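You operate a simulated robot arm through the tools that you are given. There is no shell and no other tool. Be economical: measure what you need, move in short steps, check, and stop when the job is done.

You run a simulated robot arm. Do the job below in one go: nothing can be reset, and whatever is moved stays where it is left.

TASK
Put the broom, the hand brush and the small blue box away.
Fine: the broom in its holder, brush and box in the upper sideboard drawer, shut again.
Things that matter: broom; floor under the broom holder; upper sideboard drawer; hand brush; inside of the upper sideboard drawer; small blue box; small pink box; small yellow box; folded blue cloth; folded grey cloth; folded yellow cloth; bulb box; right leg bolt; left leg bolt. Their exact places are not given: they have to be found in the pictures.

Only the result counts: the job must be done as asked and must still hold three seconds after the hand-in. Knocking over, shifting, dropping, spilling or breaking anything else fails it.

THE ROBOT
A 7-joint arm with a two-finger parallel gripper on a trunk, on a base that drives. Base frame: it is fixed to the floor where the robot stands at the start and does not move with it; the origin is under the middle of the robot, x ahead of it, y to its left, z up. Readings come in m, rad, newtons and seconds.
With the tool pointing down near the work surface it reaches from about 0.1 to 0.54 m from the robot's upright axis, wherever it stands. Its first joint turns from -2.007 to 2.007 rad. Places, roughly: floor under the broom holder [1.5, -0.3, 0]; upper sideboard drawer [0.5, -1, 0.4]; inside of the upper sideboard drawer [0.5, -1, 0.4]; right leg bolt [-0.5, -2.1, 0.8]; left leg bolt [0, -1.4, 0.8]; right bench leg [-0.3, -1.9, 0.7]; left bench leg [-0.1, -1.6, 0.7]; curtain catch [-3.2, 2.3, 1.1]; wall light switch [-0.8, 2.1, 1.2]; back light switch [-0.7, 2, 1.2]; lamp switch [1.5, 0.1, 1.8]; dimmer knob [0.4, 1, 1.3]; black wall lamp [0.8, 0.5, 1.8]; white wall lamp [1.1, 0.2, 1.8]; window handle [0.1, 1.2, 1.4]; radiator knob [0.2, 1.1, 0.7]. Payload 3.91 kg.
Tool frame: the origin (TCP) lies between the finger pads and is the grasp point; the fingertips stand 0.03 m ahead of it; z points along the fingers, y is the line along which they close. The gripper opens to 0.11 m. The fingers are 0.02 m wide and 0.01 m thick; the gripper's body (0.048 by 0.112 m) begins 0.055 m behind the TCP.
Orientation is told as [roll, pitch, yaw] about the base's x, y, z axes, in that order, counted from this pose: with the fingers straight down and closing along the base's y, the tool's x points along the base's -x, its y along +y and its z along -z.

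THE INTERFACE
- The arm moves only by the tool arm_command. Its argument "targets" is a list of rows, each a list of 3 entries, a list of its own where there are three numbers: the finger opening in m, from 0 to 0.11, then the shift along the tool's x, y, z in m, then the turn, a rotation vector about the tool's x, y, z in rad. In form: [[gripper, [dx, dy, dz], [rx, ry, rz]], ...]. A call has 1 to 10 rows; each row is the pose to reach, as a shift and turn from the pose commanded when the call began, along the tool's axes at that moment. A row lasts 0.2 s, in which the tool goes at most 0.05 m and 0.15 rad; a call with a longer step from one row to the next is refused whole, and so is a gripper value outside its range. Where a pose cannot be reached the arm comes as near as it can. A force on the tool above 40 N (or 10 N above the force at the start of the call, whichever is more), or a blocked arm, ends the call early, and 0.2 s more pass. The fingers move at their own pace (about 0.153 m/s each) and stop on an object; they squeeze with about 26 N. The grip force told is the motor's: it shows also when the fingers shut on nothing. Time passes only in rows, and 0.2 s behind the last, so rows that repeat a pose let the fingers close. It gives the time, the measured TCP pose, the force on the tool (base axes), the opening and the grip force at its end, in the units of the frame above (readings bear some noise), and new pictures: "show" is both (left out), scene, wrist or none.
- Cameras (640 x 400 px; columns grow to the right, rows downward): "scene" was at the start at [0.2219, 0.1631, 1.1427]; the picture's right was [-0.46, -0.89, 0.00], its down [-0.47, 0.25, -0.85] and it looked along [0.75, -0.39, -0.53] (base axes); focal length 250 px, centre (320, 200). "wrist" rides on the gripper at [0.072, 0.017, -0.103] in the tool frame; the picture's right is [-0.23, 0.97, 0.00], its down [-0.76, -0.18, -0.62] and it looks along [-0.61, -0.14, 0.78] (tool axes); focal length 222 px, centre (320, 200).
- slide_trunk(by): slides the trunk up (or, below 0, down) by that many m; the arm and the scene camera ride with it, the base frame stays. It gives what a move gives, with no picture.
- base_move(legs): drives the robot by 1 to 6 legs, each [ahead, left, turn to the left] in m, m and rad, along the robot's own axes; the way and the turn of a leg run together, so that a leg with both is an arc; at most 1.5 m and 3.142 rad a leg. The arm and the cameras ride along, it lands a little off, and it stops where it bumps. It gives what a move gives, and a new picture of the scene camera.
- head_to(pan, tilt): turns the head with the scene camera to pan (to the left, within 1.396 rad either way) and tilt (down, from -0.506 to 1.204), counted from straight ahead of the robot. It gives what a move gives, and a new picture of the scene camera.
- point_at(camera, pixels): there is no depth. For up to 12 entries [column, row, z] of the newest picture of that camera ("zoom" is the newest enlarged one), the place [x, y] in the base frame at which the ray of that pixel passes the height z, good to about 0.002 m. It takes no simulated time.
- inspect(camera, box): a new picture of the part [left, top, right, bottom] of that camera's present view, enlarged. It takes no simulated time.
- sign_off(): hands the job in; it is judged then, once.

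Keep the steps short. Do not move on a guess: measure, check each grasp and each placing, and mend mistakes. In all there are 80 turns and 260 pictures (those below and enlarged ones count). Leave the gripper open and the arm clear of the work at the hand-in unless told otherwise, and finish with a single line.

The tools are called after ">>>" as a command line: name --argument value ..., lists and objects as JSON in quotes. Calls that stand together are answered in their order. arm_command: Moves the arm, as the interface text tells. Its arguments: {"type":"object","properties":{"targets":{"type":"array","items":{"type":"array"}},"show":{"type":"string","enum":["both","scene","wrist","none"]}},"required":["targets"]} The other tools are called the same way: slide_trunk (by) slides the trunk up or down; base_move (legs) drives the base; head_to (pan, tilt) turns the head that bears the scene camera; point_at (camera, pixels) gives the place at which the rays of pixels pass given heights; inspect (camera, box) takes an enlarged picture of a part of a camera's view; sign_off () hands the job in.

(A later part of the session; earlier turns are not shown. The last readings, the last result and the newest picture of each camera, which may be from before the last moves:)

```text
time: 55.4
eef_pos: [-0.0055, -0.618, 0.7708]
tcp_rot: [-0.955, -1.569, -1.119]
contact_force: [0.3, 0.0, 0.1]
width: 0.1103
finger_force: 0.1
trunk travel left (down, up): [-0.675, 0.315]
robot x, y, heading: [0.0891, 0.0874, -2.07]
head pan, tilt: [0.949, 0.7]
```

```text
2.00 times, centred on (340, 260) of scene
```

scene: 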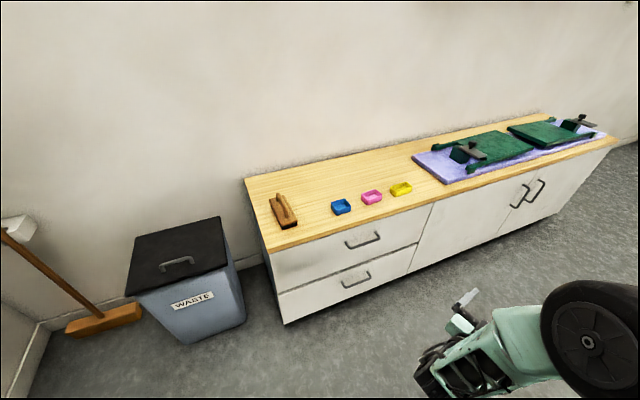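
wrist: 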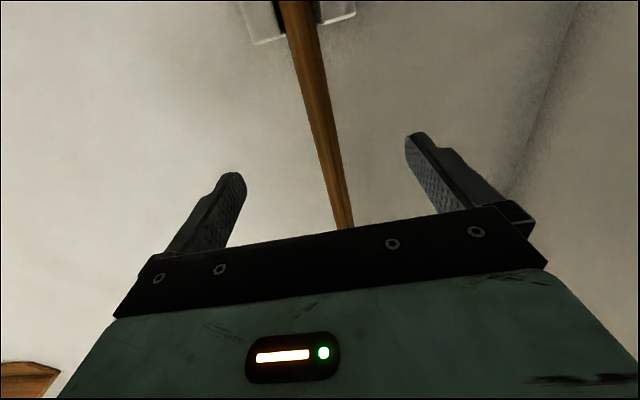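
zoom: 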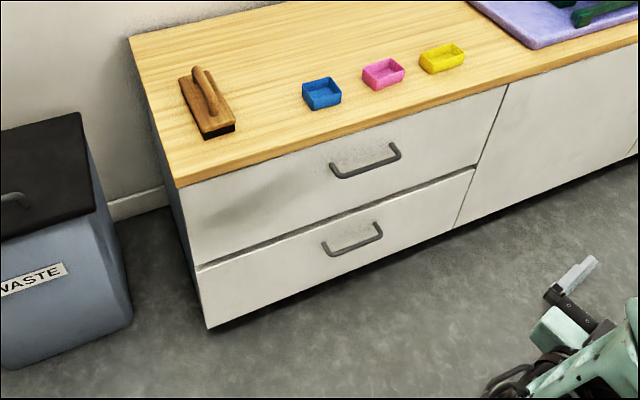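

Measure the sideboard: corner, handle, items with trial heights.

>>> point_at --camera "zoom" --pixels '[[208, 328, 0.0], [208, 328, 0.05], [178, 186, 0.5], [178, 186, 0.6], [130, 38, 0.5], [130, 38, 0.55], [130, 38, 0.6], [638, 45, 0.55], [336, 178, 0.45], [398, 158, 0.45], [336, 178, 0.4], [398, 158, 0.4]]'

>>> point_at --camera "zoom" --pixels '[[196, 266, 0.25], [476, 168, 0.25], [508, 84, 0.5], [452, 228, 0.05], [182, 98, 0.55], [206, 138, 0.55], [235, 130, 0.55], [302, 95, 0.55], [311, 110, 0.55], [341, 97, 0.55], [331, 78, 0.58], [302, 86, 0.58]]'

```text
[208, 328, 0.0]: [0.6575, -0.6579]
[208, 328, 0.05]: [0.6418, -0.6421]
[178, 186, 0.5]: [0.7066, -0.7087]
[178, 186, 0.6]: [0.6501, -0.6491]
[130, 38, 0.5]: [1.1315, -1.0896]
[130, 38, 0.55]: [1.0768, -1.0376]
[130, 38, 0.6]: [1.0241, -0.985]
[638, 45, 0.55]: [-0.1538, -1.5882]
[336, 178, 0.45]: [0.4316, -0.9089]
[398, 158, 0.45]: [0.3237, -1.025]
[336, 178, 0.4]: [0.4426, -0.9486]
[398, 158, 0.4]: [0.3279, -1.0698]
```

```text
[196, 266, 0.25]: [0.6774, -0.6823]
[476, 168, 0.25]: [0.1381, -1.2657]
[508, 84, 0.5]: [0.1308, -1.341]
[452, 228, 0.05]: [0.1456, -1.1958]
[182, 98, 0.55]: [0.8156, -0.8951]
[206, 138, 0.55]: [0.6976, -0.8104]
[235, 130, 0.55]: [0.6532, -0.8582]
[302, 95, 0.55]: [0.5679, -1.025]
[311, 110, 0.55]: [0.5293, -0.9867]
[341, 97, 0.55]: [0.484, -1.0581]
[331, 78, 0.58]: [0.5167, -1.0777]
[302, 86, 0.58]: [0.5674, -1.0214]
```

Heights are ambiguous; lowering the trunk 0.25 gives a second viewpoint for triangulation.

>>> slide_trunk --by -0.25

>>> inspect --camera "scene" --box '[180, 110, 500, 310]'

```text
time: 57.9
eef_pos: [-0.0044, -0.6169, 0.5193]
tcp_rot: [-0.978, -1.569, -1.096]
contact_force: [0.2, 0.3, -0.2]
width: 0.1102
finger_force: 0.1
trunk travel left (down, up): [-0.425, 0.565]
robot x, y, heading: [0.0918, 0.085, -2.074]
head pan, tilt: [0.949, 0.7]
```

```text
2.00 times, centred on (340, 210) of scene
```

zoom: 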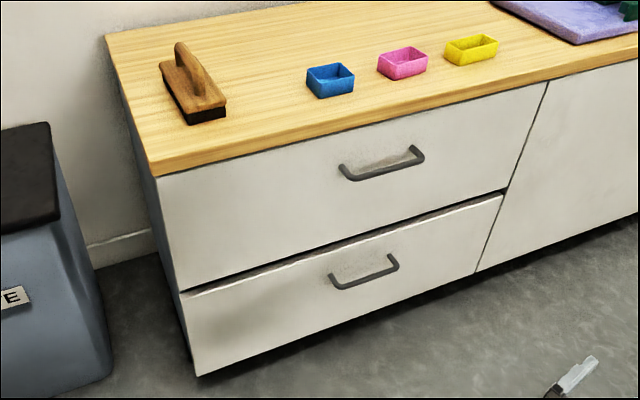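

>>> point_at --camera "zoom" --pixels '[[105, 35, 0.55], [105, 35, 0.6], [105, 35, 0.65], [152, 176, 0.6], [152, 176, 0.55], [196, 375, 0.0], [196, 375, 0.05], [345, 180, 0.45], [345, 180, 0.5], [421, 156, 0.45], [421, 156, 0.5], [181, 292, 0.25]]'

>>> point_at --camera "zoom" --pixels '[[181, 292, 0.3], [500, 195, 0.3], [548, 82, 0.5], [548, 82, 0.55], [163, 80, 0.6], [189, 125, 0.6], [226, 116, 0.6], [307, 85, 0.6], [317, 98, 0.6], [354, 90, 0.6], [328, 63, 0.63], [346, 72, 0.63]]'

```text
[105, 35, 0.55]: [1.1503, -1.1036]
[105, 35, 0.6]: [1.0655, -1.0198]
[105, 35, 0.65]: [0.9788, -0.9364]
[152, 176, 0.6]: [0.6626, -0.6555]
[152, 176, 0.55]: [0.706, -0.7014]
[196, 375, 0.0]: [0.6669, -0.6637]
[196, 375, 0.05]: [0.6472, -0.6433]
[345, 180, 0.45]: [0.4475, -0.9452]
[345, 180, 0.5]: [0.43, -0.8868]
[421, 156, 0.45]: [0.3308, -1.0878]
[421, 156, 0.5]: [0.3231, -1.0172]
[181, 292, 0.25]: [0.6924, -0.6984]
```

```text
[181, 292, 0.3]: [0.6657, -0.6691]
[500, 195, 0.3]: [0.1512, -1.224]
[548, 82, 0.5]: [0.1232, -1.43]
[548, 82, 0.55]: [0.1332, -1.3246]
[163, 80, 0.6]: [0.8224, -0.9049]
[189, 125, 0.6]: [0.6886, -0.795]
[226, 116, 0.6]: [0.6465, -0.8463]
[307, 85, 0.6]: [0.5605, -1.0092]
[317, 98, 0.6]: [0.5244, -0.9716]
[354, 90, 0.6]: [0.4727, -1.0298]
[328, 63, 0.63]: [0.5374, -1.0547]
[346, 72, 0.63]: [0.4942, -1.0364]
```

Estimates: top z ≈0.655, front edge n≈0.893; upper drawer face n≈0.90, z 0.35–0.63, t −0.04…−0.745; handle bar z≈0.55, n≈0.857, t −0.33…−0.48. I'll look down to learn the robot's own footprint.

>>> head_to --pan 0.9 --tilt 1.2

>>> head_to --pan -0.6 --tilt 1.2

```text
time: 58.9
eef_pos: [-0.0057, -0.6148, 0.5198]
tcp_rot: [-0.957, -1.569, -1.118]
contact_force: [0.0, -0.4, 0.4]
width: 0.1102
finger_force: 0.1
trunk travel left (down, up): [-0.425, 0.565]
robot x, y, heading: [0.0862, 0.0838, -2.074]
head pan, tilt: [0.901, 1.201]
```

scene: 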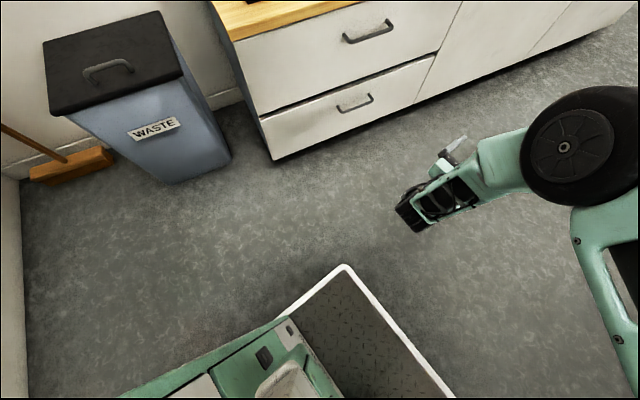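

```text
time: 60.5
eef_pos: [-0.0047, -0.6174, 0.5197]
tcp_rot: [-0.965, -1.57, -1.11]
contact_force: [0.0, -0.9, -0.8]
width: 0.1101
finger_force: 0.1
trunk travel left (down, up): [-0.425, 0.565]
robot x, y, heading: [0.0874, 0.0864, -2.072]
head pan, tilt: [-0.6, 1.201]
```

scene: 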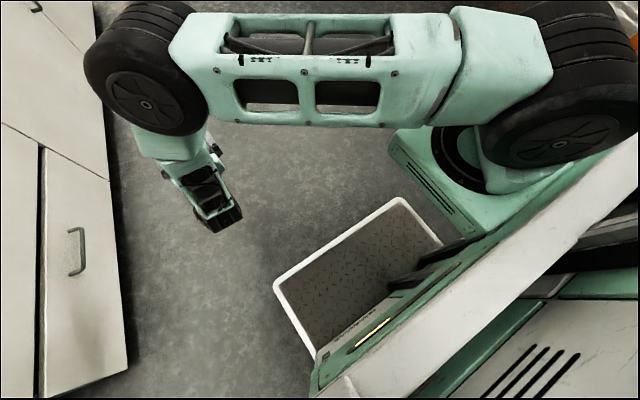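

>>> point_at --camera "scene" --pixels '[[277, 288, 0.1], [403, 200, 0.1], [277, 288, 0.3], [403, 200, 0.3], [318, 360, 0.2], [440, 240, 0.2], [390, 150, 0.6], [470, 235, 0.6]]'

```text
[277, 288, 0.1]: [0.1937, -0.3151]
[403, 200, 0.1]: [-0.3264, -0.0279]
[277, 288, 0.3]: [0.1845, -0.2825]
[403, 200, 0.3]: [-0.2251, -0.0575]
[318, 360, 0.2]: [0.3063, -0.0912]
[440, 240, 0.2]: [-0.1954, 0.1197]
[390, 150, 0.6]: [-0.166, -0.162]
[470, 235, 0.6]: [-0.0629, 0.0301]
```

The base is a low platform (front ≈0.30, half width ≈0.30). Square up to the sideboard and stand before the drawer handle.

>>> base_move --legs '[[0, 0, 1.327], [0, -0.57, 0]]'

>>> arm_command --targets '[[0.11, [0, -0.01, 0], [0, 0, 0.15]], [0.11, [0, -0.02, 0], [0, 0, 0.3]], [0.11, [0, -0.03, 0], [0, 0, 0.45]], [0.11, [0, -0.04, 0], [0, 0, 0.6]], [0.11, [0, -0.05, 0], [0, 0, 0.75]], [0.11, [0, -0.06, 0], [0, 0, 0.9]], [0.11, [0, -0.07, 0], [0, 0, 1.05]], [0.11, [0, -0.08, 0], [0, 0, 1.2]], [0.11, [0, -0.09, 0], [0, 0, 1.35]], [0.11, [0, -0.1, 0], [0, 0, 1.5]]]'

>>> head_to --pan -0.1 --tilt 0.75

```text
time: 67.0
eef_pos: [0.3355, -0.6105, 0.5202]
tcp_rot: [-0.961, -1.571, 0.183]
contact_force: [0.8, -0.7, 0.5]
width: 0.1101
finger_force: 0.1
trunk travel left (down, up): [-0.425, 0.565]
robot x, y, heading: [-0.3118, -0.3247, -0.777]
head pan, tilt: [-0.6, 1.201]
```

scene: 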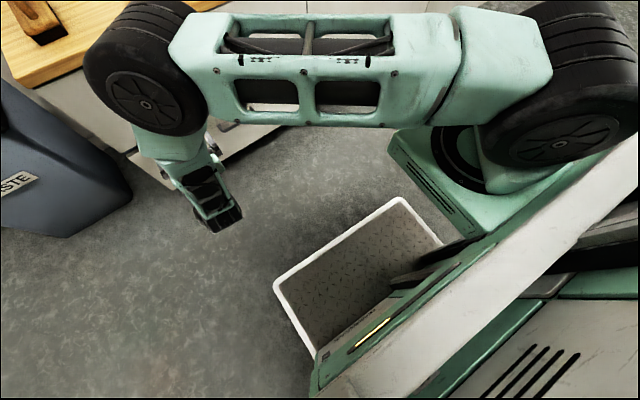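

```text
time: 69.2
eef_pos: [0.3436, -0.736, 0.8151]
tcp_rot: [1.339, -0.206, -2.296]
contact_force: [0.1, 0.8, 0.7]
width: 0.1099
finger_force: 0.0
out of reach, approached as far as the arm can: row 4, 5, 6, 7, 8, 9, 10
trunk travel left (down, up): [-0.425, 0.565]
robot x, y, heading: [-0.3113, -0.3292, -0.786]
head pan, tilt: [-0.6, 1.201]
```

scene: 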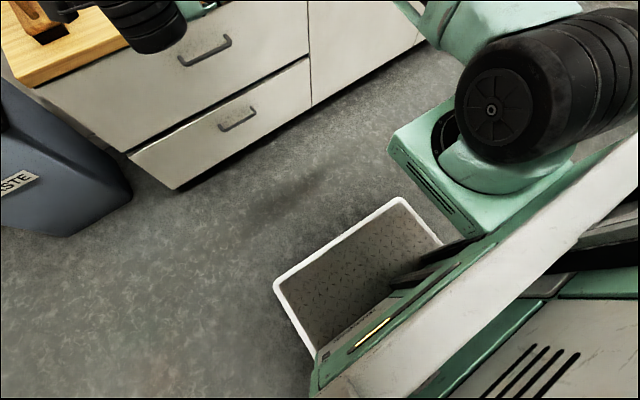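
wrist: 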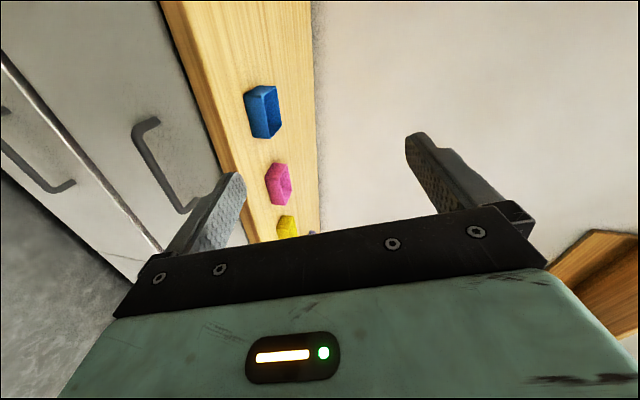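

```text
time: 70.1
eef_pos: [0.3438, -0.7381, 0.8141]
tcp_rot: [1.338, -0.208, -2.3]
contact_force: [0.2, 0.5, -0.2]
width: 0.11
finger_force: 0.1
trunk travel left (down, up): [-0.425, 0.565]
robot x, y, heading: [-0.3121, -0.3261, -0.781]
head pan, tilt: [-0.099, 0.75]
```

scene: 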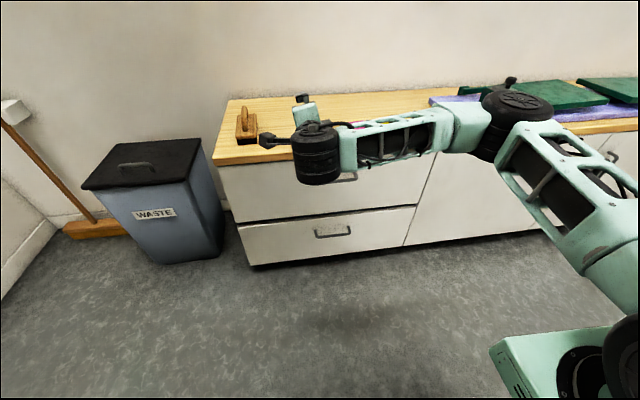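

The arm reached the rolled orientation in another configuration, pointing at the drawer but 0.26 m too high. Lowering the trunk brings it to handle height; it is well in front of the edge (tips n≈0.78).

>>> slide_trunk --by -0.26

>>> arm_command --targets '[[0.11, [0, 0, 0], [0, 0, 0]]]'

```text
time: 72.8
eef_pos: [0.3432, -0.7391, 0.5549]
tcp_rot: [1.338, -0.209, -2.3]
contact_force: [0.2, -0.8, 0.5]
width: 0.11
finger_force: 0.1
trunk travel left (down, up): [-0.165, 0.825]
robot x, y, heading: [-0.3128, -0.3292, -0.782]
head pan, tilt: [-0.099, 0.75]
```

```text
time: 73.2
eef_pos: [0.3439, -0.7386, 0.5545]
tcp_rot: [1.339, -0.208, -2.301]
contact_force: [-0.9, -0.1, 0.2]
width: 0.1099
finger_force: 0.0
trunk travel left (down, up): [-0.165, 0.825]
robot x, y, heading: [-0.3144, -0.3236, -0.78]
head pan, tilt: [-0.099, 0.75]
```

scene: 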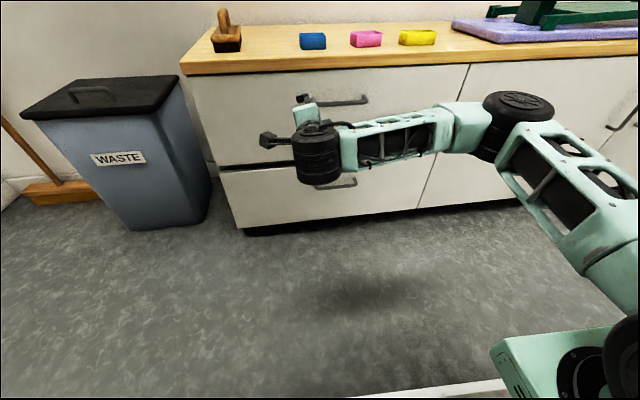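
wrist: 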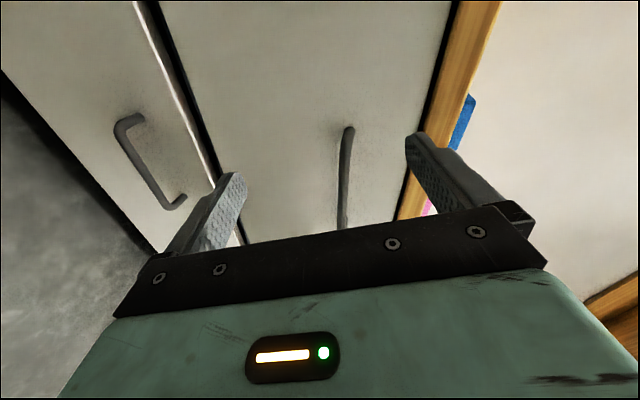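

The handle lies between the fingers in the wrist view. Take accurate readings of the bar from this third height.

>>> inspect --camera "scene" --box '[280, 60, 440, 160]'

>>> point_at --camera "wrist" --pixels '[[348, 128, 0.53], [348, 128, 0.55], [348, 128, 0.57], [344, 215, 0.53], [344, 215, 0.55], [344, 215, 0.57]]'

```text
4.00 times, centred on (360, 110) of scene
```

zoom: 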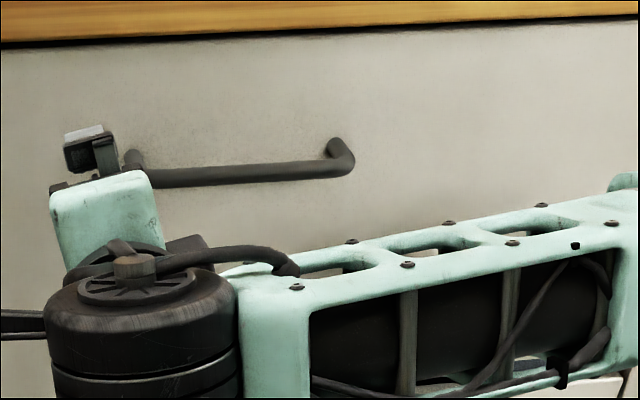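

```text
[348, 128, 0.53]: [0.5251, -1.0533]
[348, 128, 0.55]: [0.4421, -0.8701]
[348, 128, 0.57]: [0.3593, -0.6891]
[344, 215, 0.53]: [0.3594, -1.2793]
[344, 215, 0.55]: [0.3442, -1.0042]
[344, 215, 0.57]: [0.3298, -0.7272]
```

>>> point_at --camera "zoom" --pixels '[[160, 178, 0.556], [250, 173, 0.556], [340, 165, 0.556], [340, 146, 0.556], [20, 40, 0.63], [600, 15, 0.63]]'

```text
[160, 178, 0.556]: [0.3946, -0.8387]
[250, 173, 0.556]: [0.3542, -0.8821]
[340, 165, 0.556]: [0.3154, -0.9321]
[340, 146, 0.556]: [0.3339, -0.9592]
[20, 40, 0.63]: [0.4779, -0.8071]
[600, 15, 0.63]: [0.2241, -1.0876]
```

Bar: n 0.859, z 0.556. I straighten the tool (remaining roll 0.2, pitch 0.22) and shift toward the bar's middle, still 0.1 short of it.

>>> arm_command --targets '[[0.11, [-0.022, -0.004, 0], [-0.055, 0, 0.05]], [0.11, [-0.044, -0.009, 0], [-0.11, 0, 0.1]], [0.11, [-0.066, -0.013, 0], [-0.165, 0, 0.15]], [0.11, [-0.088, -0.018, 0], [-0.22, 0, 0.2]]]'

```text
time: 74.2
eef_pos: [0.2691, -0.8049, 0.6563]
tcp_rot: [1.481, -0.047, -2.309]
contact_force: [-0.9, -0.1, 0.4]
width: 0.11
finger_force: 0.0
out of reach, approached as far as the arm can: row 1, 2, 3, 4
trunk travel left (down, up): [-0.165, 0.825]
robot x, y, heading: [-0.3115, -0.33, -0.776]
head pan, tilt: [-0.099, 0.75]
```

scene: 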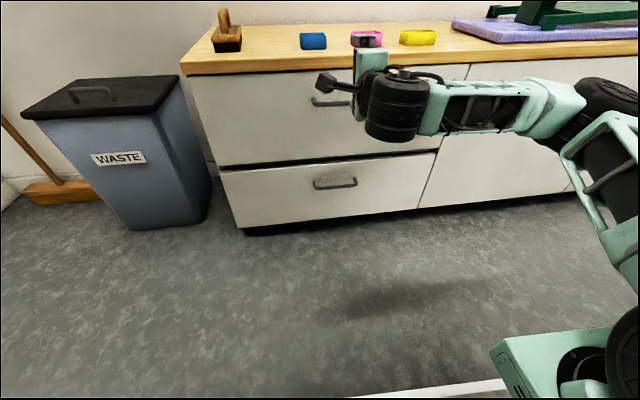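
wrist: 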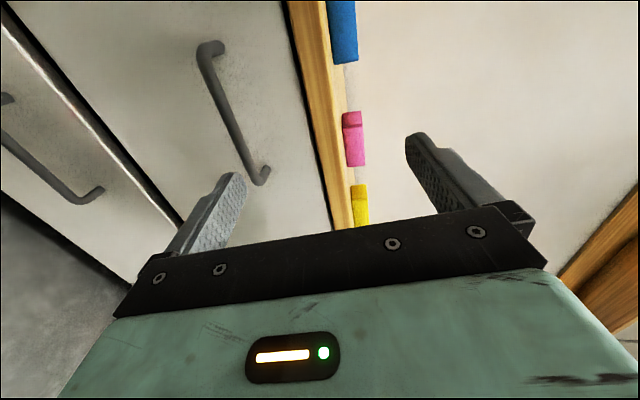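

Orientation is now nearly straight, at z 0.656. Lower the trunk by 0.098, then drive ahead 0.08.

>>> slide_trunk --by -0.098

>>> base_move --legs '[[0.08, 0, 0]]'

>>> arm_command --targets '[[0.11, [0, 0, 0], [0, 0, 0]]]'

```text
time: 75.5
eef_pos: [0.2689, -0.8054, 0.5585]
tcp_rot: [1.48, -0.047, -2.314]
contact_force: [-0.3, -0.3, -0.2]
width: 0.1101
finger_force: 0.1
trunk travel left (down, up): [-0.067, 0.923]
robot x, y, heading: [-0.3108, -0.3259, -0.784]
head pan, tilt: [-0.099, 0.75]
```

```text
time: 76.5
eef_pos: [0.3264, -0.8613, 0.5589]
tcp_rot: [1.481, -0.046, -2.312]
contact_force: [-0.9, -1.4, -0.3]
width: 0.1099
finger_force: 0.0
trunk travel left (down, up): [-0.067, 0.923]
robot x, y, heading: [-0.2567, -0.38, -0.773]
head pan, tilt: [-0.099, 0.75]
```

scene: 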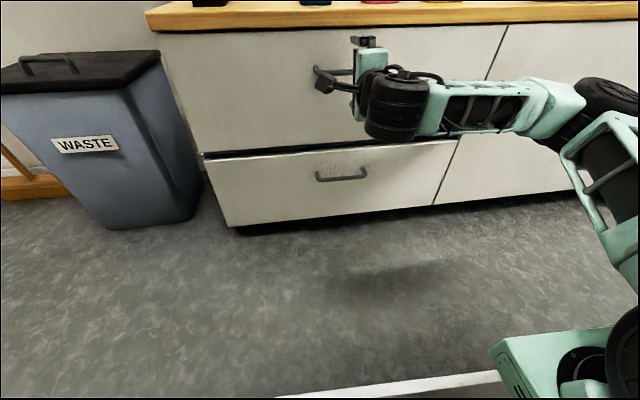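

```text
time: 77.0
eef_pos: [0.3257, -0.8606, 0.5584]
tcp_rot: [1.478, -0.045, -2.309]
contact_force: [-0.6, -0.3, -0.2]
width: 0.1098
finger_force: 0.1
trunk travel left (down, up): [-0.067, 0.923]
robot x, y, heading: [-0.2524, -0.381, -0.78]
head pan, tilt: [-0.099, 0.75]
```

scene: 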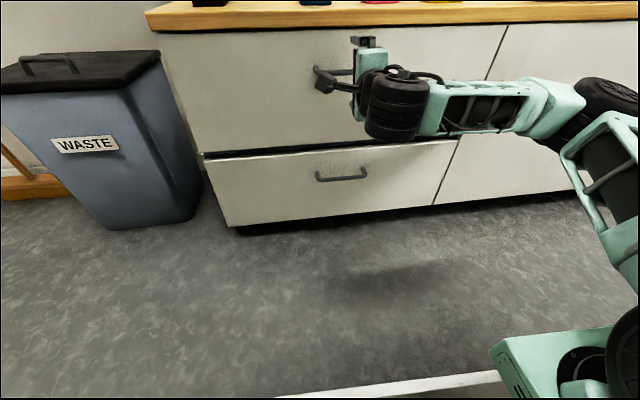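
wrist: 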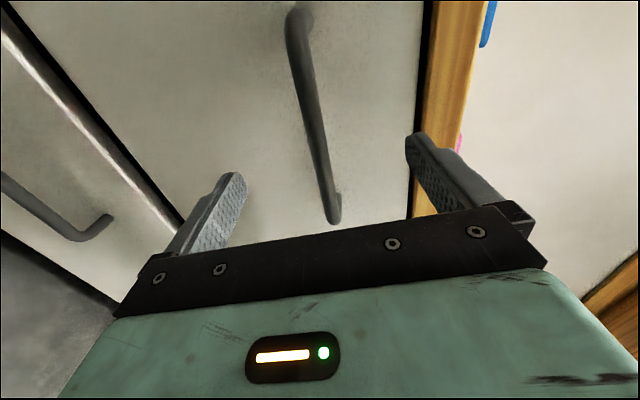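

Narrow the fingers, then drive 0.028 closer.

>>> arm_command --targets '[[0.06, [0, 0, 0], [0, 0, 0]], [0.06, [0, 0, 0], [0, 0, 0]]]' --show "none"

>>> base_move --legs '[[0.028, 0, 0]]'

>>> arm_command --targets '[[0.06, [0, 0, 0], [0, 0, 0]]]' --show "wrist"

```text
time: 77.5
eef_pos: [0.3262, -0.8615, 0.5577]
tcp_rot: [1.48, -0.046, -2.312]
contact_force: [0.6, 0.2, -0.3]
width: 0.0598
finger_force: 0.0
trunk travel left (down, up): [-0.067, 0.923]
robot x, y, heading: [-0.2565, -0.3834, -0.774]
head pan, tilt: [-0.099, 0.75]
```

```text
time: 78.4
eef_pos: [0.3456, -0.8813, 0.5579]
tcp_rot: [1.481, -0.044, -2.311]
contact_force: [-0.5, -0.1, -0.8]
width: 0.0601
finger_force: 0.0
trunk travel left (down, up): [-0.067, 0.923]
robot x, y, heading: [-0.2338, -0.4028, -0.774]
head pan, tilt: [-0.099, 0.75]
```

scene: 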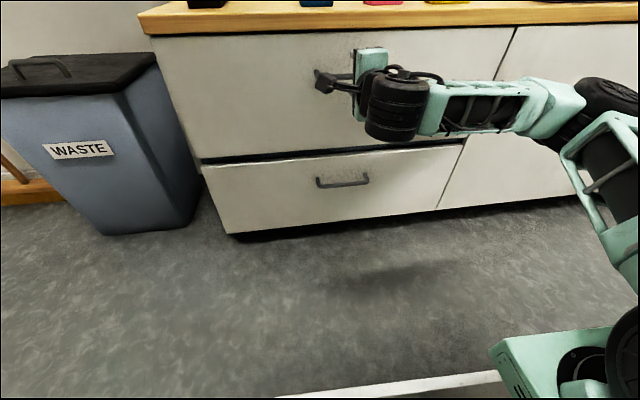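

```text
time: 78.8
eef_pos: [0.3456, -0.881, 0.5578]
tcp_rot: [1.477, -0.043, -2.311]
contact_force: [0.1, 0.6, -0.4]
width: 0.0603
finger_force: 0.1
trunk travel left (down, up): [-0.067, 0.923]
robot x, y, heading: [-0.2365, -0.4014, -0.78]
head pan, tilt: [-0.099, 0.75]
```

wrist: 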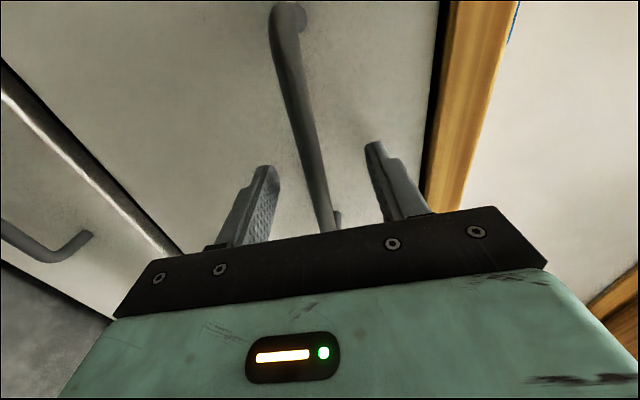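

Bar lies between the fingers. Close on it.

>>> arm_command --targets '[[0.03, [0, 0, 0], [0, 0, 0]], [0.0, [0, 0, 0], [0, 0, 0]], [0.0, [0, 0, 0], [0, 0, 0]], [0.0, [0, 0, 0], [0, 0, 0]]]' --show "wrist"

```text
time: 79.8
eef_pos: [0.3452, -0.881, 0.5562]
tcp_rot: [1.475, -0.046, -2.311]
contact_force: [-8.5, 4.1, -16.8]
width: 0.0124
finger_force: 44.6
trunk travel left (down, up): [-0.067, 0.923]
robot x, y, heading: [-0.238, -0.4023, -0.778]
head pan, tilt: [-0.099, 0.75]
```

wrist: 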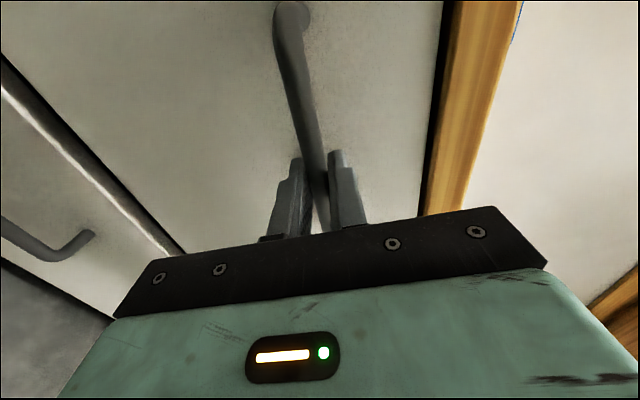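

Holding the bar (0.012). Pull the drawer by driving back 0.10 first.

>>> base_move --legs '[[-0.1, -0.003, 0]]'

```text
time: 81.3
eef_pos: [0.2721, -0.8158, 0.556]
tcp_rot: [1.475, -0.044, -2.319]
contact_force: [-1.4, -0.6, -0.9]
width: 0.0124
finger_force: 45.4
trunk travel left (down, up): [-0.067, 0.923]
robot x, y, heading: [-0.3099, -0.3343, -0.781]
head pan, tilt: [-0.099, 0.75]
stopped in leg 1: the force on the tool passed its limit (the readings are from after the stop); the commanded pose is now the measured one
```

scene: 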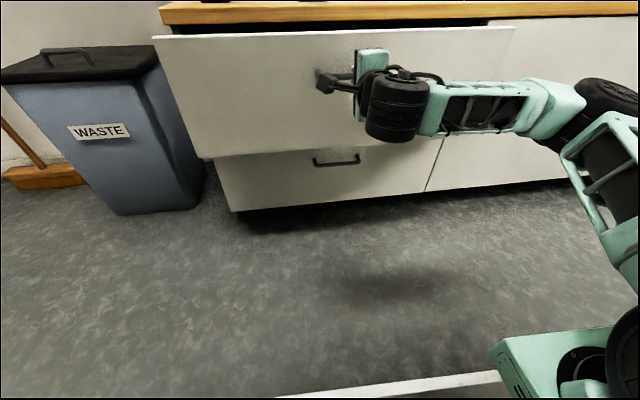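

Drawer came 0.10 out. Continue by 0.17.

>>> base_move --legs '[[-0.09, -0.003, 0], [-0.08, -0.003, 0]]'

```text
time: 83.0
eef_pos: [0.1441, -0.7001, 0.5573]
tcp_rot: [1.477, -0.045, -2.324]
contact_force: [-20.1, -19.1, -1.1]
width: 0.0125
finger_force: 44.8
trunk travel left (down, up): [-0.067, 0.923]
robot x, y, heading: [-0.4375, -0.2185, -0.78]
head pan, tilt: [-0.099, 0.75]
```

scene: 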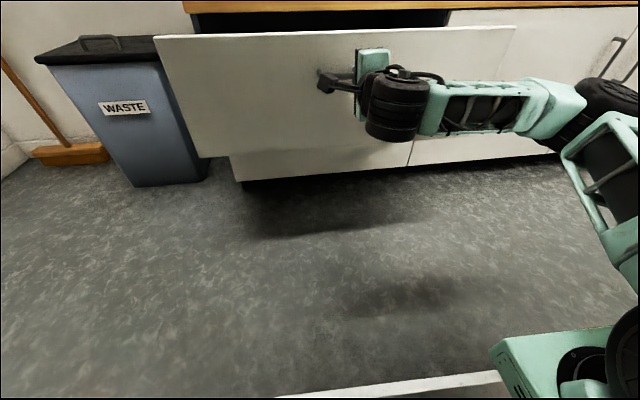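

Open by 0.27. Release gently and back off.

>>> arm_command --targets '[[0.03, [0, 0, 0], [0, 0, 0]], [0.06, [0, 0, 0], [0, 0, 0]], [0.06, [0, 0, 0], [0, 0, 0]]]' --show "wrist"

>>> base_move --legs '[[-0.12, 0, 0]]'

>>> slide_trunk --by 0.55

>>> head_to --pan -0.05 --tilt 0.75

```text
time: 83.8
eef_pos: [0.1439, -0.7, 0.5562]
tcp_rot: [1.475, -0.046, -2.326]
contact_force: [0.6, 0.0, 0.1]
width: 0.0599
finger_force: 0.1
trunk travel left (down, up): [-0.067, 0.923]
robot x, y, heading: [-0.4402, -0.2159, -0.774]
head pan, tilt: [-0.099, 0.75]
```

wrist: 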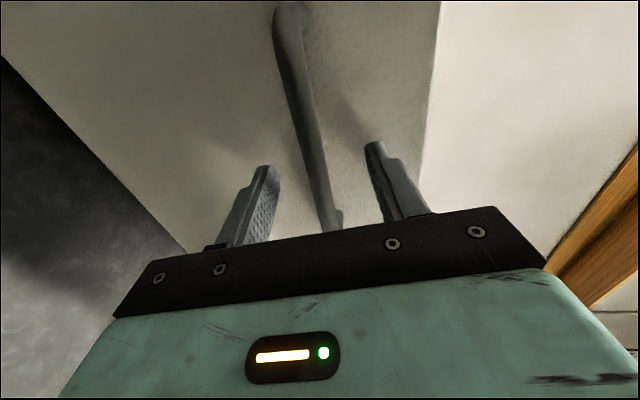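

```text
time: 85.1
eef_pos: [0.0576, -0.614, 0.5548]
tcp_rot: [1.476, -0.046, -2.325]
contact_force: [-0.1, -0.2, 0.2]
width: 0.06
finger_force: 0.0
trunk travel left (down, up): [-0.067, 0.923]
robot x, y, heading: [-0.5228, -0.1327, -0.777]
head pan, tilt: [-0.099, 0.75]
```

scene: 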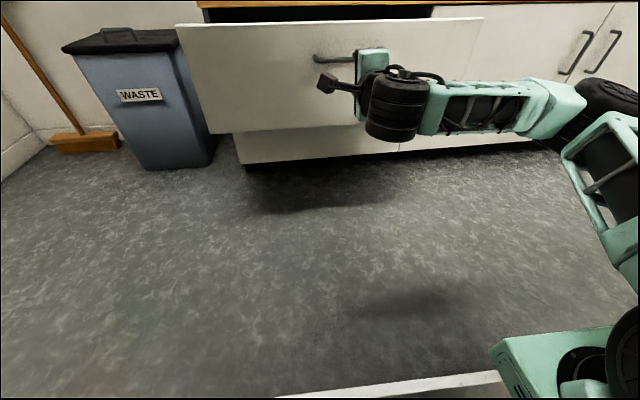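

```text
refused: 0.55 is not a number from -0.4 to 0.4
```

```text
time: 85.7
eef_pos: [0.0571, -0.6133, 0.5572]
tcp_rot: [1.475, -0.047, -2.324]
contact_force: [0.1, -0.8, 0.9]
width: 0.0599
finger_force: 0.1
trunk travel left (down, up): [-0.067, 0.923]
robot x, y, heading: [-0.5238, -0.1304, -0.774]
head pan, tilt: [-0.051, 0.75]
```

scene: 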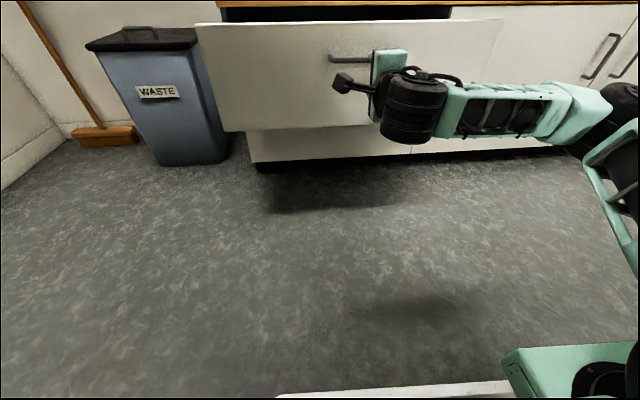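

Raise the trunk 0.4, then turn the tool down (fingers closing along n).

>>> slide_trunk --by 0.4

>>> arm_command --targets '[[0.11, [0, 0, 0], [0.15, 0, 0]], [0.11, [0, 0, 0], [0.3, 0, 0]], [0.11, [0, 0, 0], [0.45, 0, 0]], [0.11, [0, 0, 0], [0.6, 0, 0]], [0.11, [0, 0, 0], [0.75, 0, 0]], [0.11, [0, 0, 0], [0.9, 0, 0]], [0.11, [0, 0, 0], [1.05, 0, 0]], [0.11, [0, 0, 0], [1.2, 0, 0]], [0.11, [0, 0, 0], [1.35, 0, 0]], [0.11, [0, 0, 0], [1.48, 0, 0]]]'

```text
time: 89.5
eef_pos: [0.0582, -0.6135, 0.9567]
tcp_rot: [1.475, -0.045, -2.324]
contact_force: [0.4, -0.3, -0.2]
width: 0.0604
finger_force: 0.0
trunk travel left (down, up): [-0.467, 0.523]
robot x, y, heading: [-0.5223, -0.1349, -0.776]
head pan, tilt: [-0.051, 0.75]
```

```text
time: 91.7
eef_pos: [0.0576, -0.6145, 0.9574]
tcp_rot: [-0.008, -0.044, -2.326]
contact_force: [-0.3, 0.5, -0.6]
width: 0.11
finger_force: 0.1
trunk travel left (down, up): [-0.467, 0.523]
robot x, y, heading: [-0.5253, -0.1317, -0.779]
head pan, tilt: [-0.051, 0.75]
```

scene: 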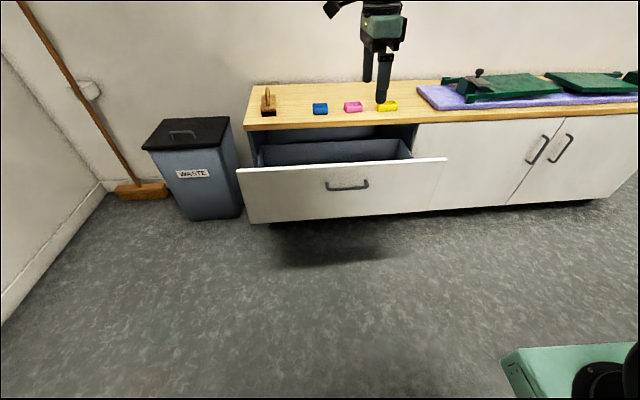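
wrist: 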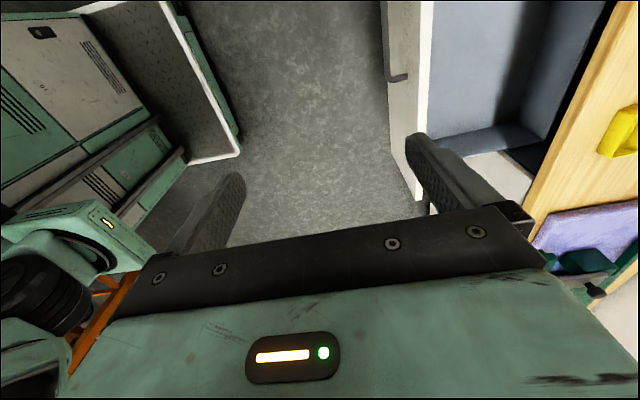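

Drawer is open, with grey-blue interior. The tool points down with a 0.755 m reach, so I can carry this posture with base and trunk. Drive over the tabletop, aiming at the blue box.

>>> base_move --legs '[[0, 0, 0.032], [0.45, 0.07, 0]]'

>>> arm_command --targets '[[0.11, [0, 0, 0], [0, 0, 0]]]'

>>> head_to --pan 0.0 --tilt 1.0

```text
time: 94.8
eef_pos: [0.4418, -0.8619, 0.9564]
tcp_rot: [-0.005, -0.047, -2.307]
contact_force: [-0.8, -0.2, 0.0]
width: 0.1098
finger_force: 0.0
trunk travel left (down, up): [-0.467, 0.523]
robot x, y, heading: [-0.1476, -0.3869, -0.762]
head pan, tilt: [-0.051, 0.75]
```

scene: 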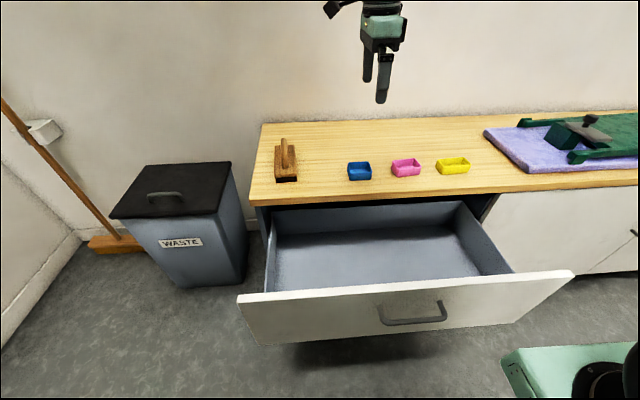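

```text
time: 95.2
eef_pos: [0.4405, -0.8598, 0.9568]
tcp_rot: [-0.003, -0.044, -2.307]
contact_force: [0.1, -0.6, 0.9]
width: 0.11
finger_force: 0.0
trunk travel left (down, up): [-0.467, 0.523]
robot x, y, heading: [-0.1519, -0.3858, -0.762]
head pan, tilt: [-0.051, 0.75]
```

scene: 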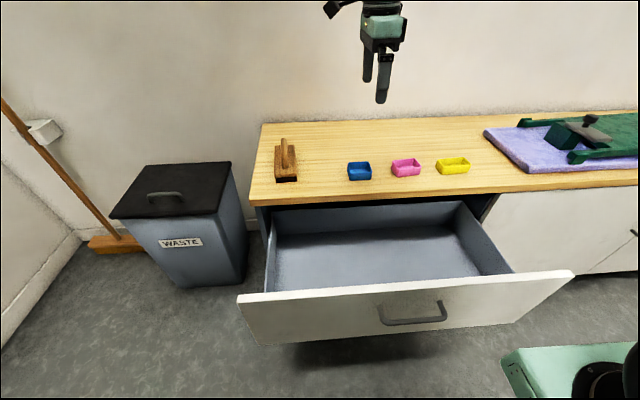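
wrist: 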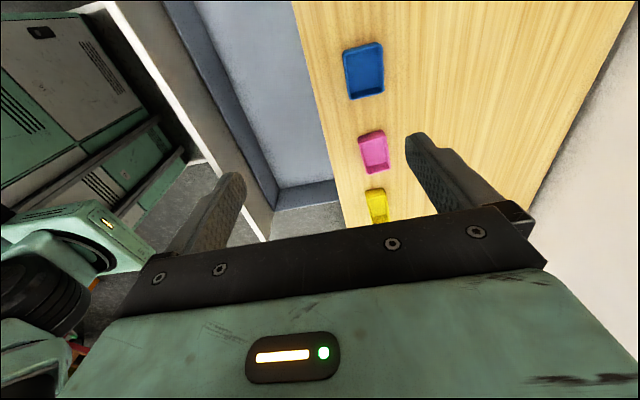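

```text
time: 96.0
eef_pos: [0.4406, -0.8613, 0.9572]
tcp_rot: [-0.004, -0.046, -2.309]
contact_force: [-0.3, 0.7, -0.5]
width: 0.11
finger_force: 0.1
trunk travel left (down, up): [-0.467, 0.523]
robot x, y, heading: [-0.146, -0.3882, -0.757]
head pan, tilt: [0.0, 1.0]
```

scene: 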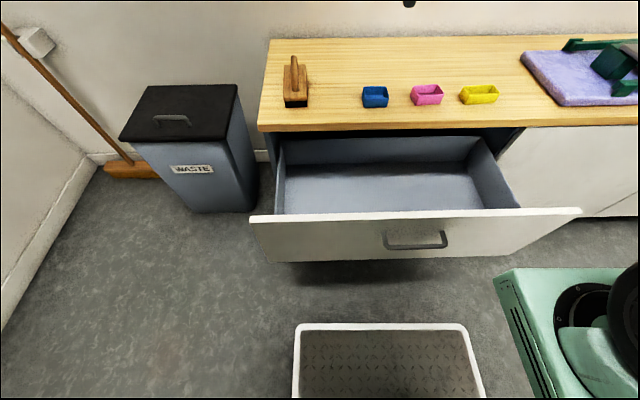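

Drawer is empty and open. Measure blue box (rim) in the wrist view and the brush in the scene view.

>>> inspect --camera "scene" --box '[250, 35, 410, 135]'

>>> inspect --camera "wrist" --box '[300, 20, 460, 120]'

```text
4.00 times, centred on (330, 85) of scene
```

zoom: 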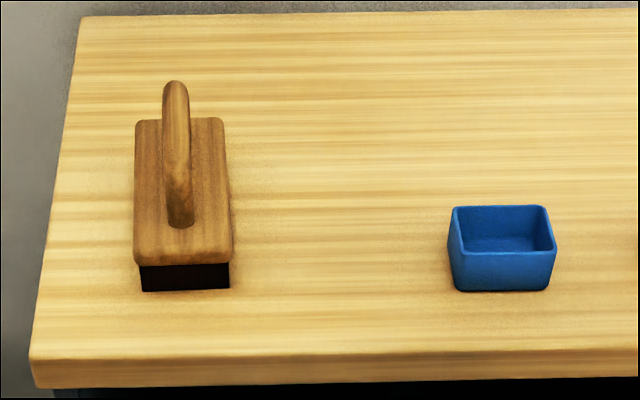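

```text
4.00 times, centred on (380, 70) of wrist
```

zoom: 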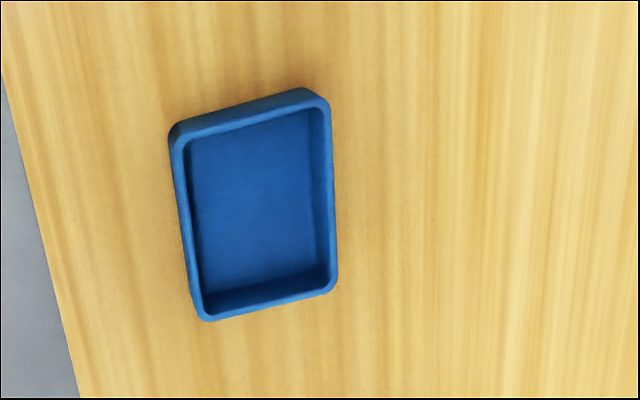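

>>> point_at --camera "zoom" --pixels '[[4, 80, 0.655], [76, 395, 0.655], [180, 140, 0.69], [325, 105, 0.69], [335, 285, 0.69], [207, 318, 0.69], [172, 128, 0.655], [318, 90, 0.655]]'

>>> point_at --camera "scene" --pixels '[[365.3, 107.5, 0.655], [387, 107.7, 0.655], [363.7, 98, 0.69], [389.2, 97.5, 0.69], [363.2, 86.8, 0.69], [386.5, 86.5, 0.69], [285.5, 107.5, 0.655], [307.5, 107, 0.655], [284, 101, 0.685], [308, 99.5, 0.685], [284, 65.5, 0.685], [305.5, 64.5, 0.685]]'

>>> point_at --camera "scene" --pixels '[[295, 92, 0.69], [293.8, 55.5, 0.73], [293.8, 55.5, 0.76], [258, 124, 0.655], [258, 131.5, 0.63], [270, 39, 0.655], [265, 213, 0.6], [580, 210, 0.6], [275, 215, 0.4], [520, 207, 0.4], [497, 272, 0.6], [295, 325, 0.15]]'

```text
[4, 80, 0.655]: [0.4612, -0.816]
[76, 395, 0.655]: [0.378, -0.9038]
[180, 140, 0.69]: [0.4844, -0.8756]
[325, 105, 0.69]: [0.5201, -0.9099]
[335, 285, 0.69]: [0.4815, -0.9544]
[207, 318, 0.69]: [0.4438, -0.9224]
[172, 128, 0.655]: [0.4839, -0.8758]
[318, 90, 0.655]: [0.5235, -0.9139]
```

```text
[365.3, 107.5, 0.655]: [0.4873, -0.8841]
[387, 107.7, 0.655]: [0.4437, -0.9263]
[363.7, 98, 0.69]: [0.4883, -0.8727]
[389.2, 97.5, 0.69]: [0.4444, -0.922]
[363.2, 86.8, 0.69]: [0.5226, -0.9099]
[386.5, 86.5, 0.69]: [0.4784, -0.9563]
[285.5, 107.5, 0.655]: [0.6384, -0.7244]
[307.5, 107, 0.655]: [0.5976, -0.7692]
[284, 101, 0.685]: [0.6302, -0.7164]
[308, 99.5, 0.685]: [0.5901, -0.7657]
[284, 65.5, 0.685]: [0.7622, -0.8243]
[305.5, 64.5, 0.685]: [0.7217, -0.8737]
```

```text
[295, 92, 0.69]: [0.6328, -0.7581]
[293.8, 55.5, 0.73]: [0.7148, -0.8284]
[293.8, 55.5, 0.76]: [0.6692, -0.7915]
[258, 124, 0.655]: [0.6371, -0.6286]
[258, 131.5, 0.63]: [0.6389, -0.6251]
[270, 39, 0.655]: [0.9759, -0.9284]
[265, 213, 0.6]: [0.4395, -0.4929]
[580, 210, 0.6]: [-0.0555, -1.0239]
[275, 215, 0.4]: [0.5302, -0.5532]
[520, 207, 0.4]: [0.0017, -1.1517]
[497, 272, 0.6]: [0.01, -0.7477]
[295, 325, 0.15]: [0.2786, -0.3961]
```

Blue box: rim z 0.69, centre n 0.976, t −0.345, aligned with the sideboard. Brush: centre n 1.036, t −0.126, long axis along n. Drive 0.068 ahead, lower the trunk 0.2 and straighten the tool tilt.

>>> base_move --legs '[[0.069, -0.011, 0]]'

>>> slide_trunk --by -0.2

>>> arm_command --targets '[[0.11, [0, 0, 0], [0, 0.046, 0]], [0.11, [0, 0, 0], [0, 0.046, 0]]]'

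```text
time: 97.0
eef_pos: [0.4851, -0.9162, 0.9574]
tcp_rot: [-0.007, -0.045, -2.306]
contact_force: [0.5, -0.2, -0.2]
width: 0.1101
finger_force: 0.0
trunk travel left (down, up): [-0.467, 0.523]
robot x, y, heading: [-0.1059, -0.4472, -0.757]
head pan, tilt: [0.0, 1.0]
```

scene: 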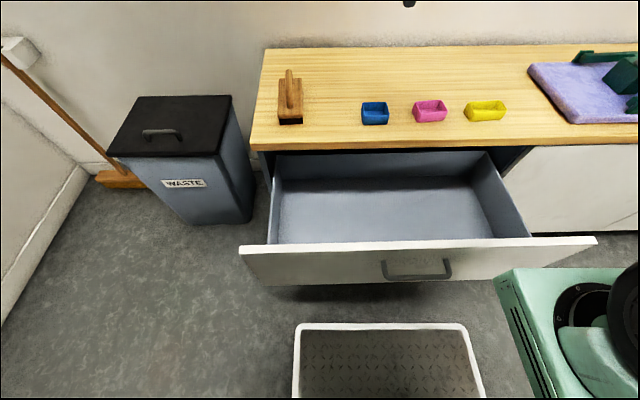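

```text
time: 99.2
eef_pos: [0.4871, -0.9158, 0.7577]
tcp_rot: [-0.005, -0.045, -2.305]
contact_force: [0.8, -0.2, 0.6]
width: 0.1102
finger_force: 0.0
trunk travel left (down, up): [-0.267, 0.723]
robot x, y, heading: [-0.1054, -0.4455, -0.759]
head pan, tilt: [0.0, 1.0]
```

```text
time: 99.8
eef_pos: [0.4851, -0.9161, 0.7563]
tcp_rot: [-0.004, 0.002, -2.308]
contact_force: [-0.3, 0.4, 0.5]
width: 0.11
finger_force: 0.1
trunk travel left (down, up): [-0.267, 0.723]
robot x, y, heading: [-0.1084, -0.4476, -0.762]
head pan, tilt: [0.0, 1.0]
```

scene: 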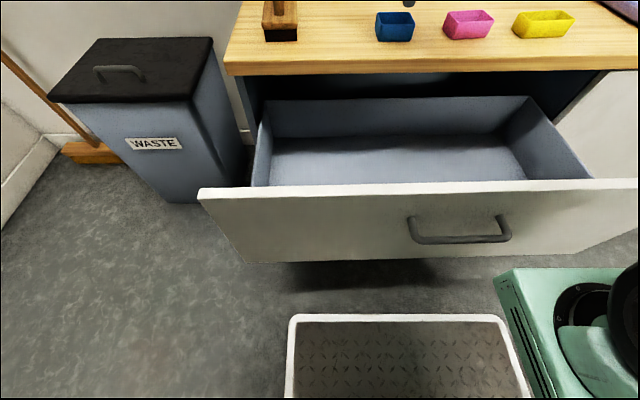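
wrist: 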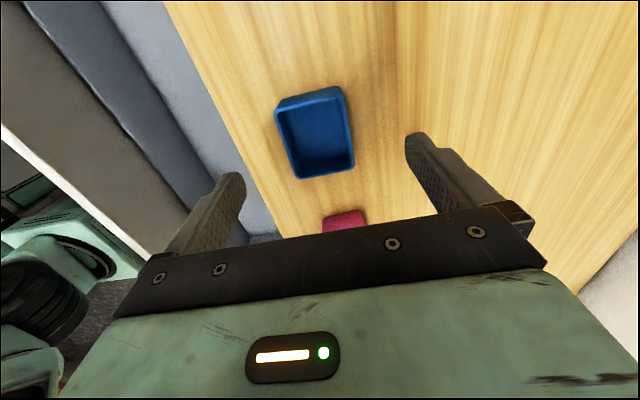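

TCP is over the box centre within 2 mm. Lower 0.064.

>>> arm_command --targets '[[0.11, [0, 0, 0.025], [0, 0, 0]], [0.11, [0, 0, 0.045], [0, 0, 0]], [0.11, [0, 0, 0.058], [0, 0, 0]], [0.11, [0, 0, 0.064], [0, 0, 0]]]'

```text
time: 100.8
eef_pos: [0.4853, -0.9174, 0.6933]
tcp_rot: [-0.007, 0.001, -2.307]
contact_force: [-0.1, 0.6, -0.5]
width: 0.1098
finger_force: 0.1
trunk travel left (down, up): [-0.267, 0.723]
robot x, y, heading: [-0.1075, -0.4456, -0.76]
head pan, tilt: [0.0, 1.0]
```

scene: 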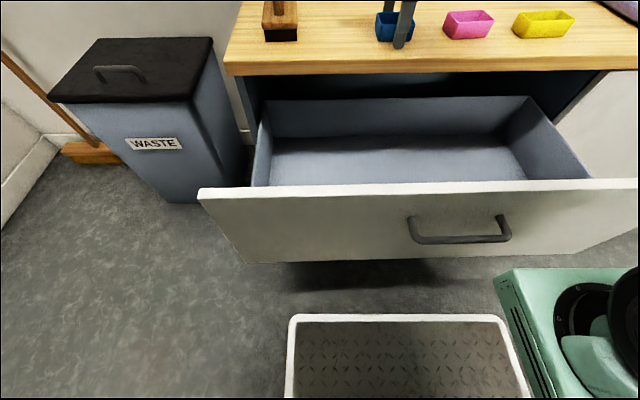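
wrist: 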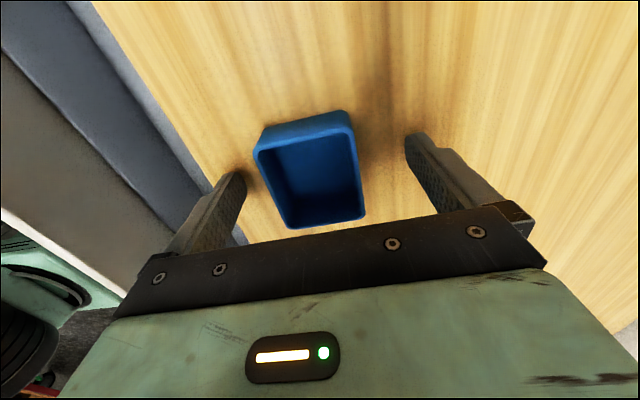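

Box sits between the fingers. Close and lift 0.06.

>>> arm_command --targets '[[0.07, [0, -0.003, 0], [0, 0, 0]], [0.04, [0, -0.003, 0], [0, 0, 0]], [0.03, [0, -0.003, 0], [0, 0, 0]], [0.03, [0, -0.003, 0], [0, 0, 0]], [0.03, [0, -0.003, -0.03], [0, 0, 0]], [0.03, [0, -0.003, -0.06], [0, 0, 0]]]'

```text
time: 102.2
eef_pos: [0.4819, -0.9165, 0.7524]
tcp_rot: [-0.005, 0.0, -2.305]
contact_force: [0.0, -0.2, -0.2]
width: 0.0537
finger_force: 25.9
trunk travel left (down, up): [-0.267, 0.723]
robot x, y, heading: [-0.108, -0.4479, -0.762]
head pan, tilt: [0.0, 1.0]
```

scene: 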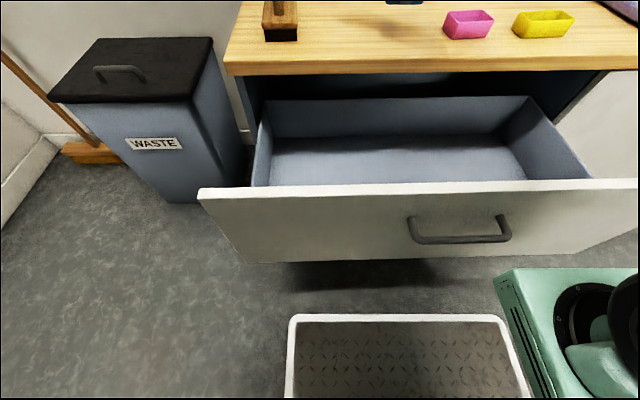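
wrist: 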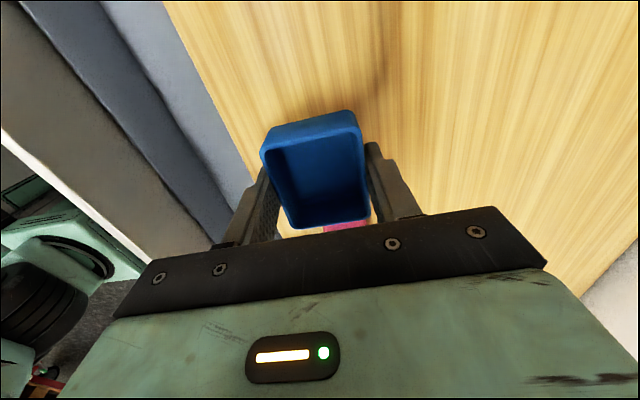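

Box held (0.054). Drive back 0.205 and right 0.2 so it hangs over the drawer's right part.

>>> base_move --legs '[[-0.205, 0, 0], [0, -0.19, 0]]'

>>> arm_command --targets '[[0.03, [0, 0, 0], [0, 0, 0]]]' --show "wrist"

```text
time: 105.0
eef_pos: [0.2006, -0.9098, 0.7521]
tcp_rot: [-0.004, 0.001, -2.305]
contact_force: [-0.1, 0.6, -0.1]
width: 0.0536
finger_force: 25.7
trunk travel left (down, up): [-0.267, 0.723]
robot x, y, heading: [-0.3885, -0.4424, -0.762]
head pan, tilt: [0.0, 1.0]
```

scene: 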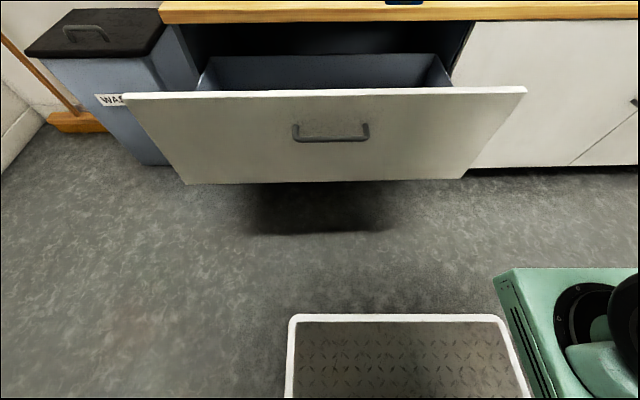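

```text
time: 105.4
eef_pos: [0.2003, -0.9107, 0.7522]
tcp_rot: [-0.005, 0.002, -2.305]
contact_force: [-0.2, 1.0, 0.2]
width: 0.0536
finger_force: 25.9
trunk travel left (down, up): [-0.267, 0.723]
robot x, y, heading: [-0.389, -0.4398, -0.755]
head pan, tilt: [0.0, 1.0]
```

wrist: 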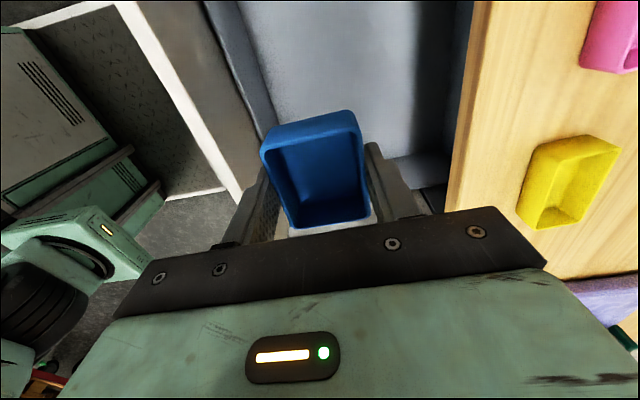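

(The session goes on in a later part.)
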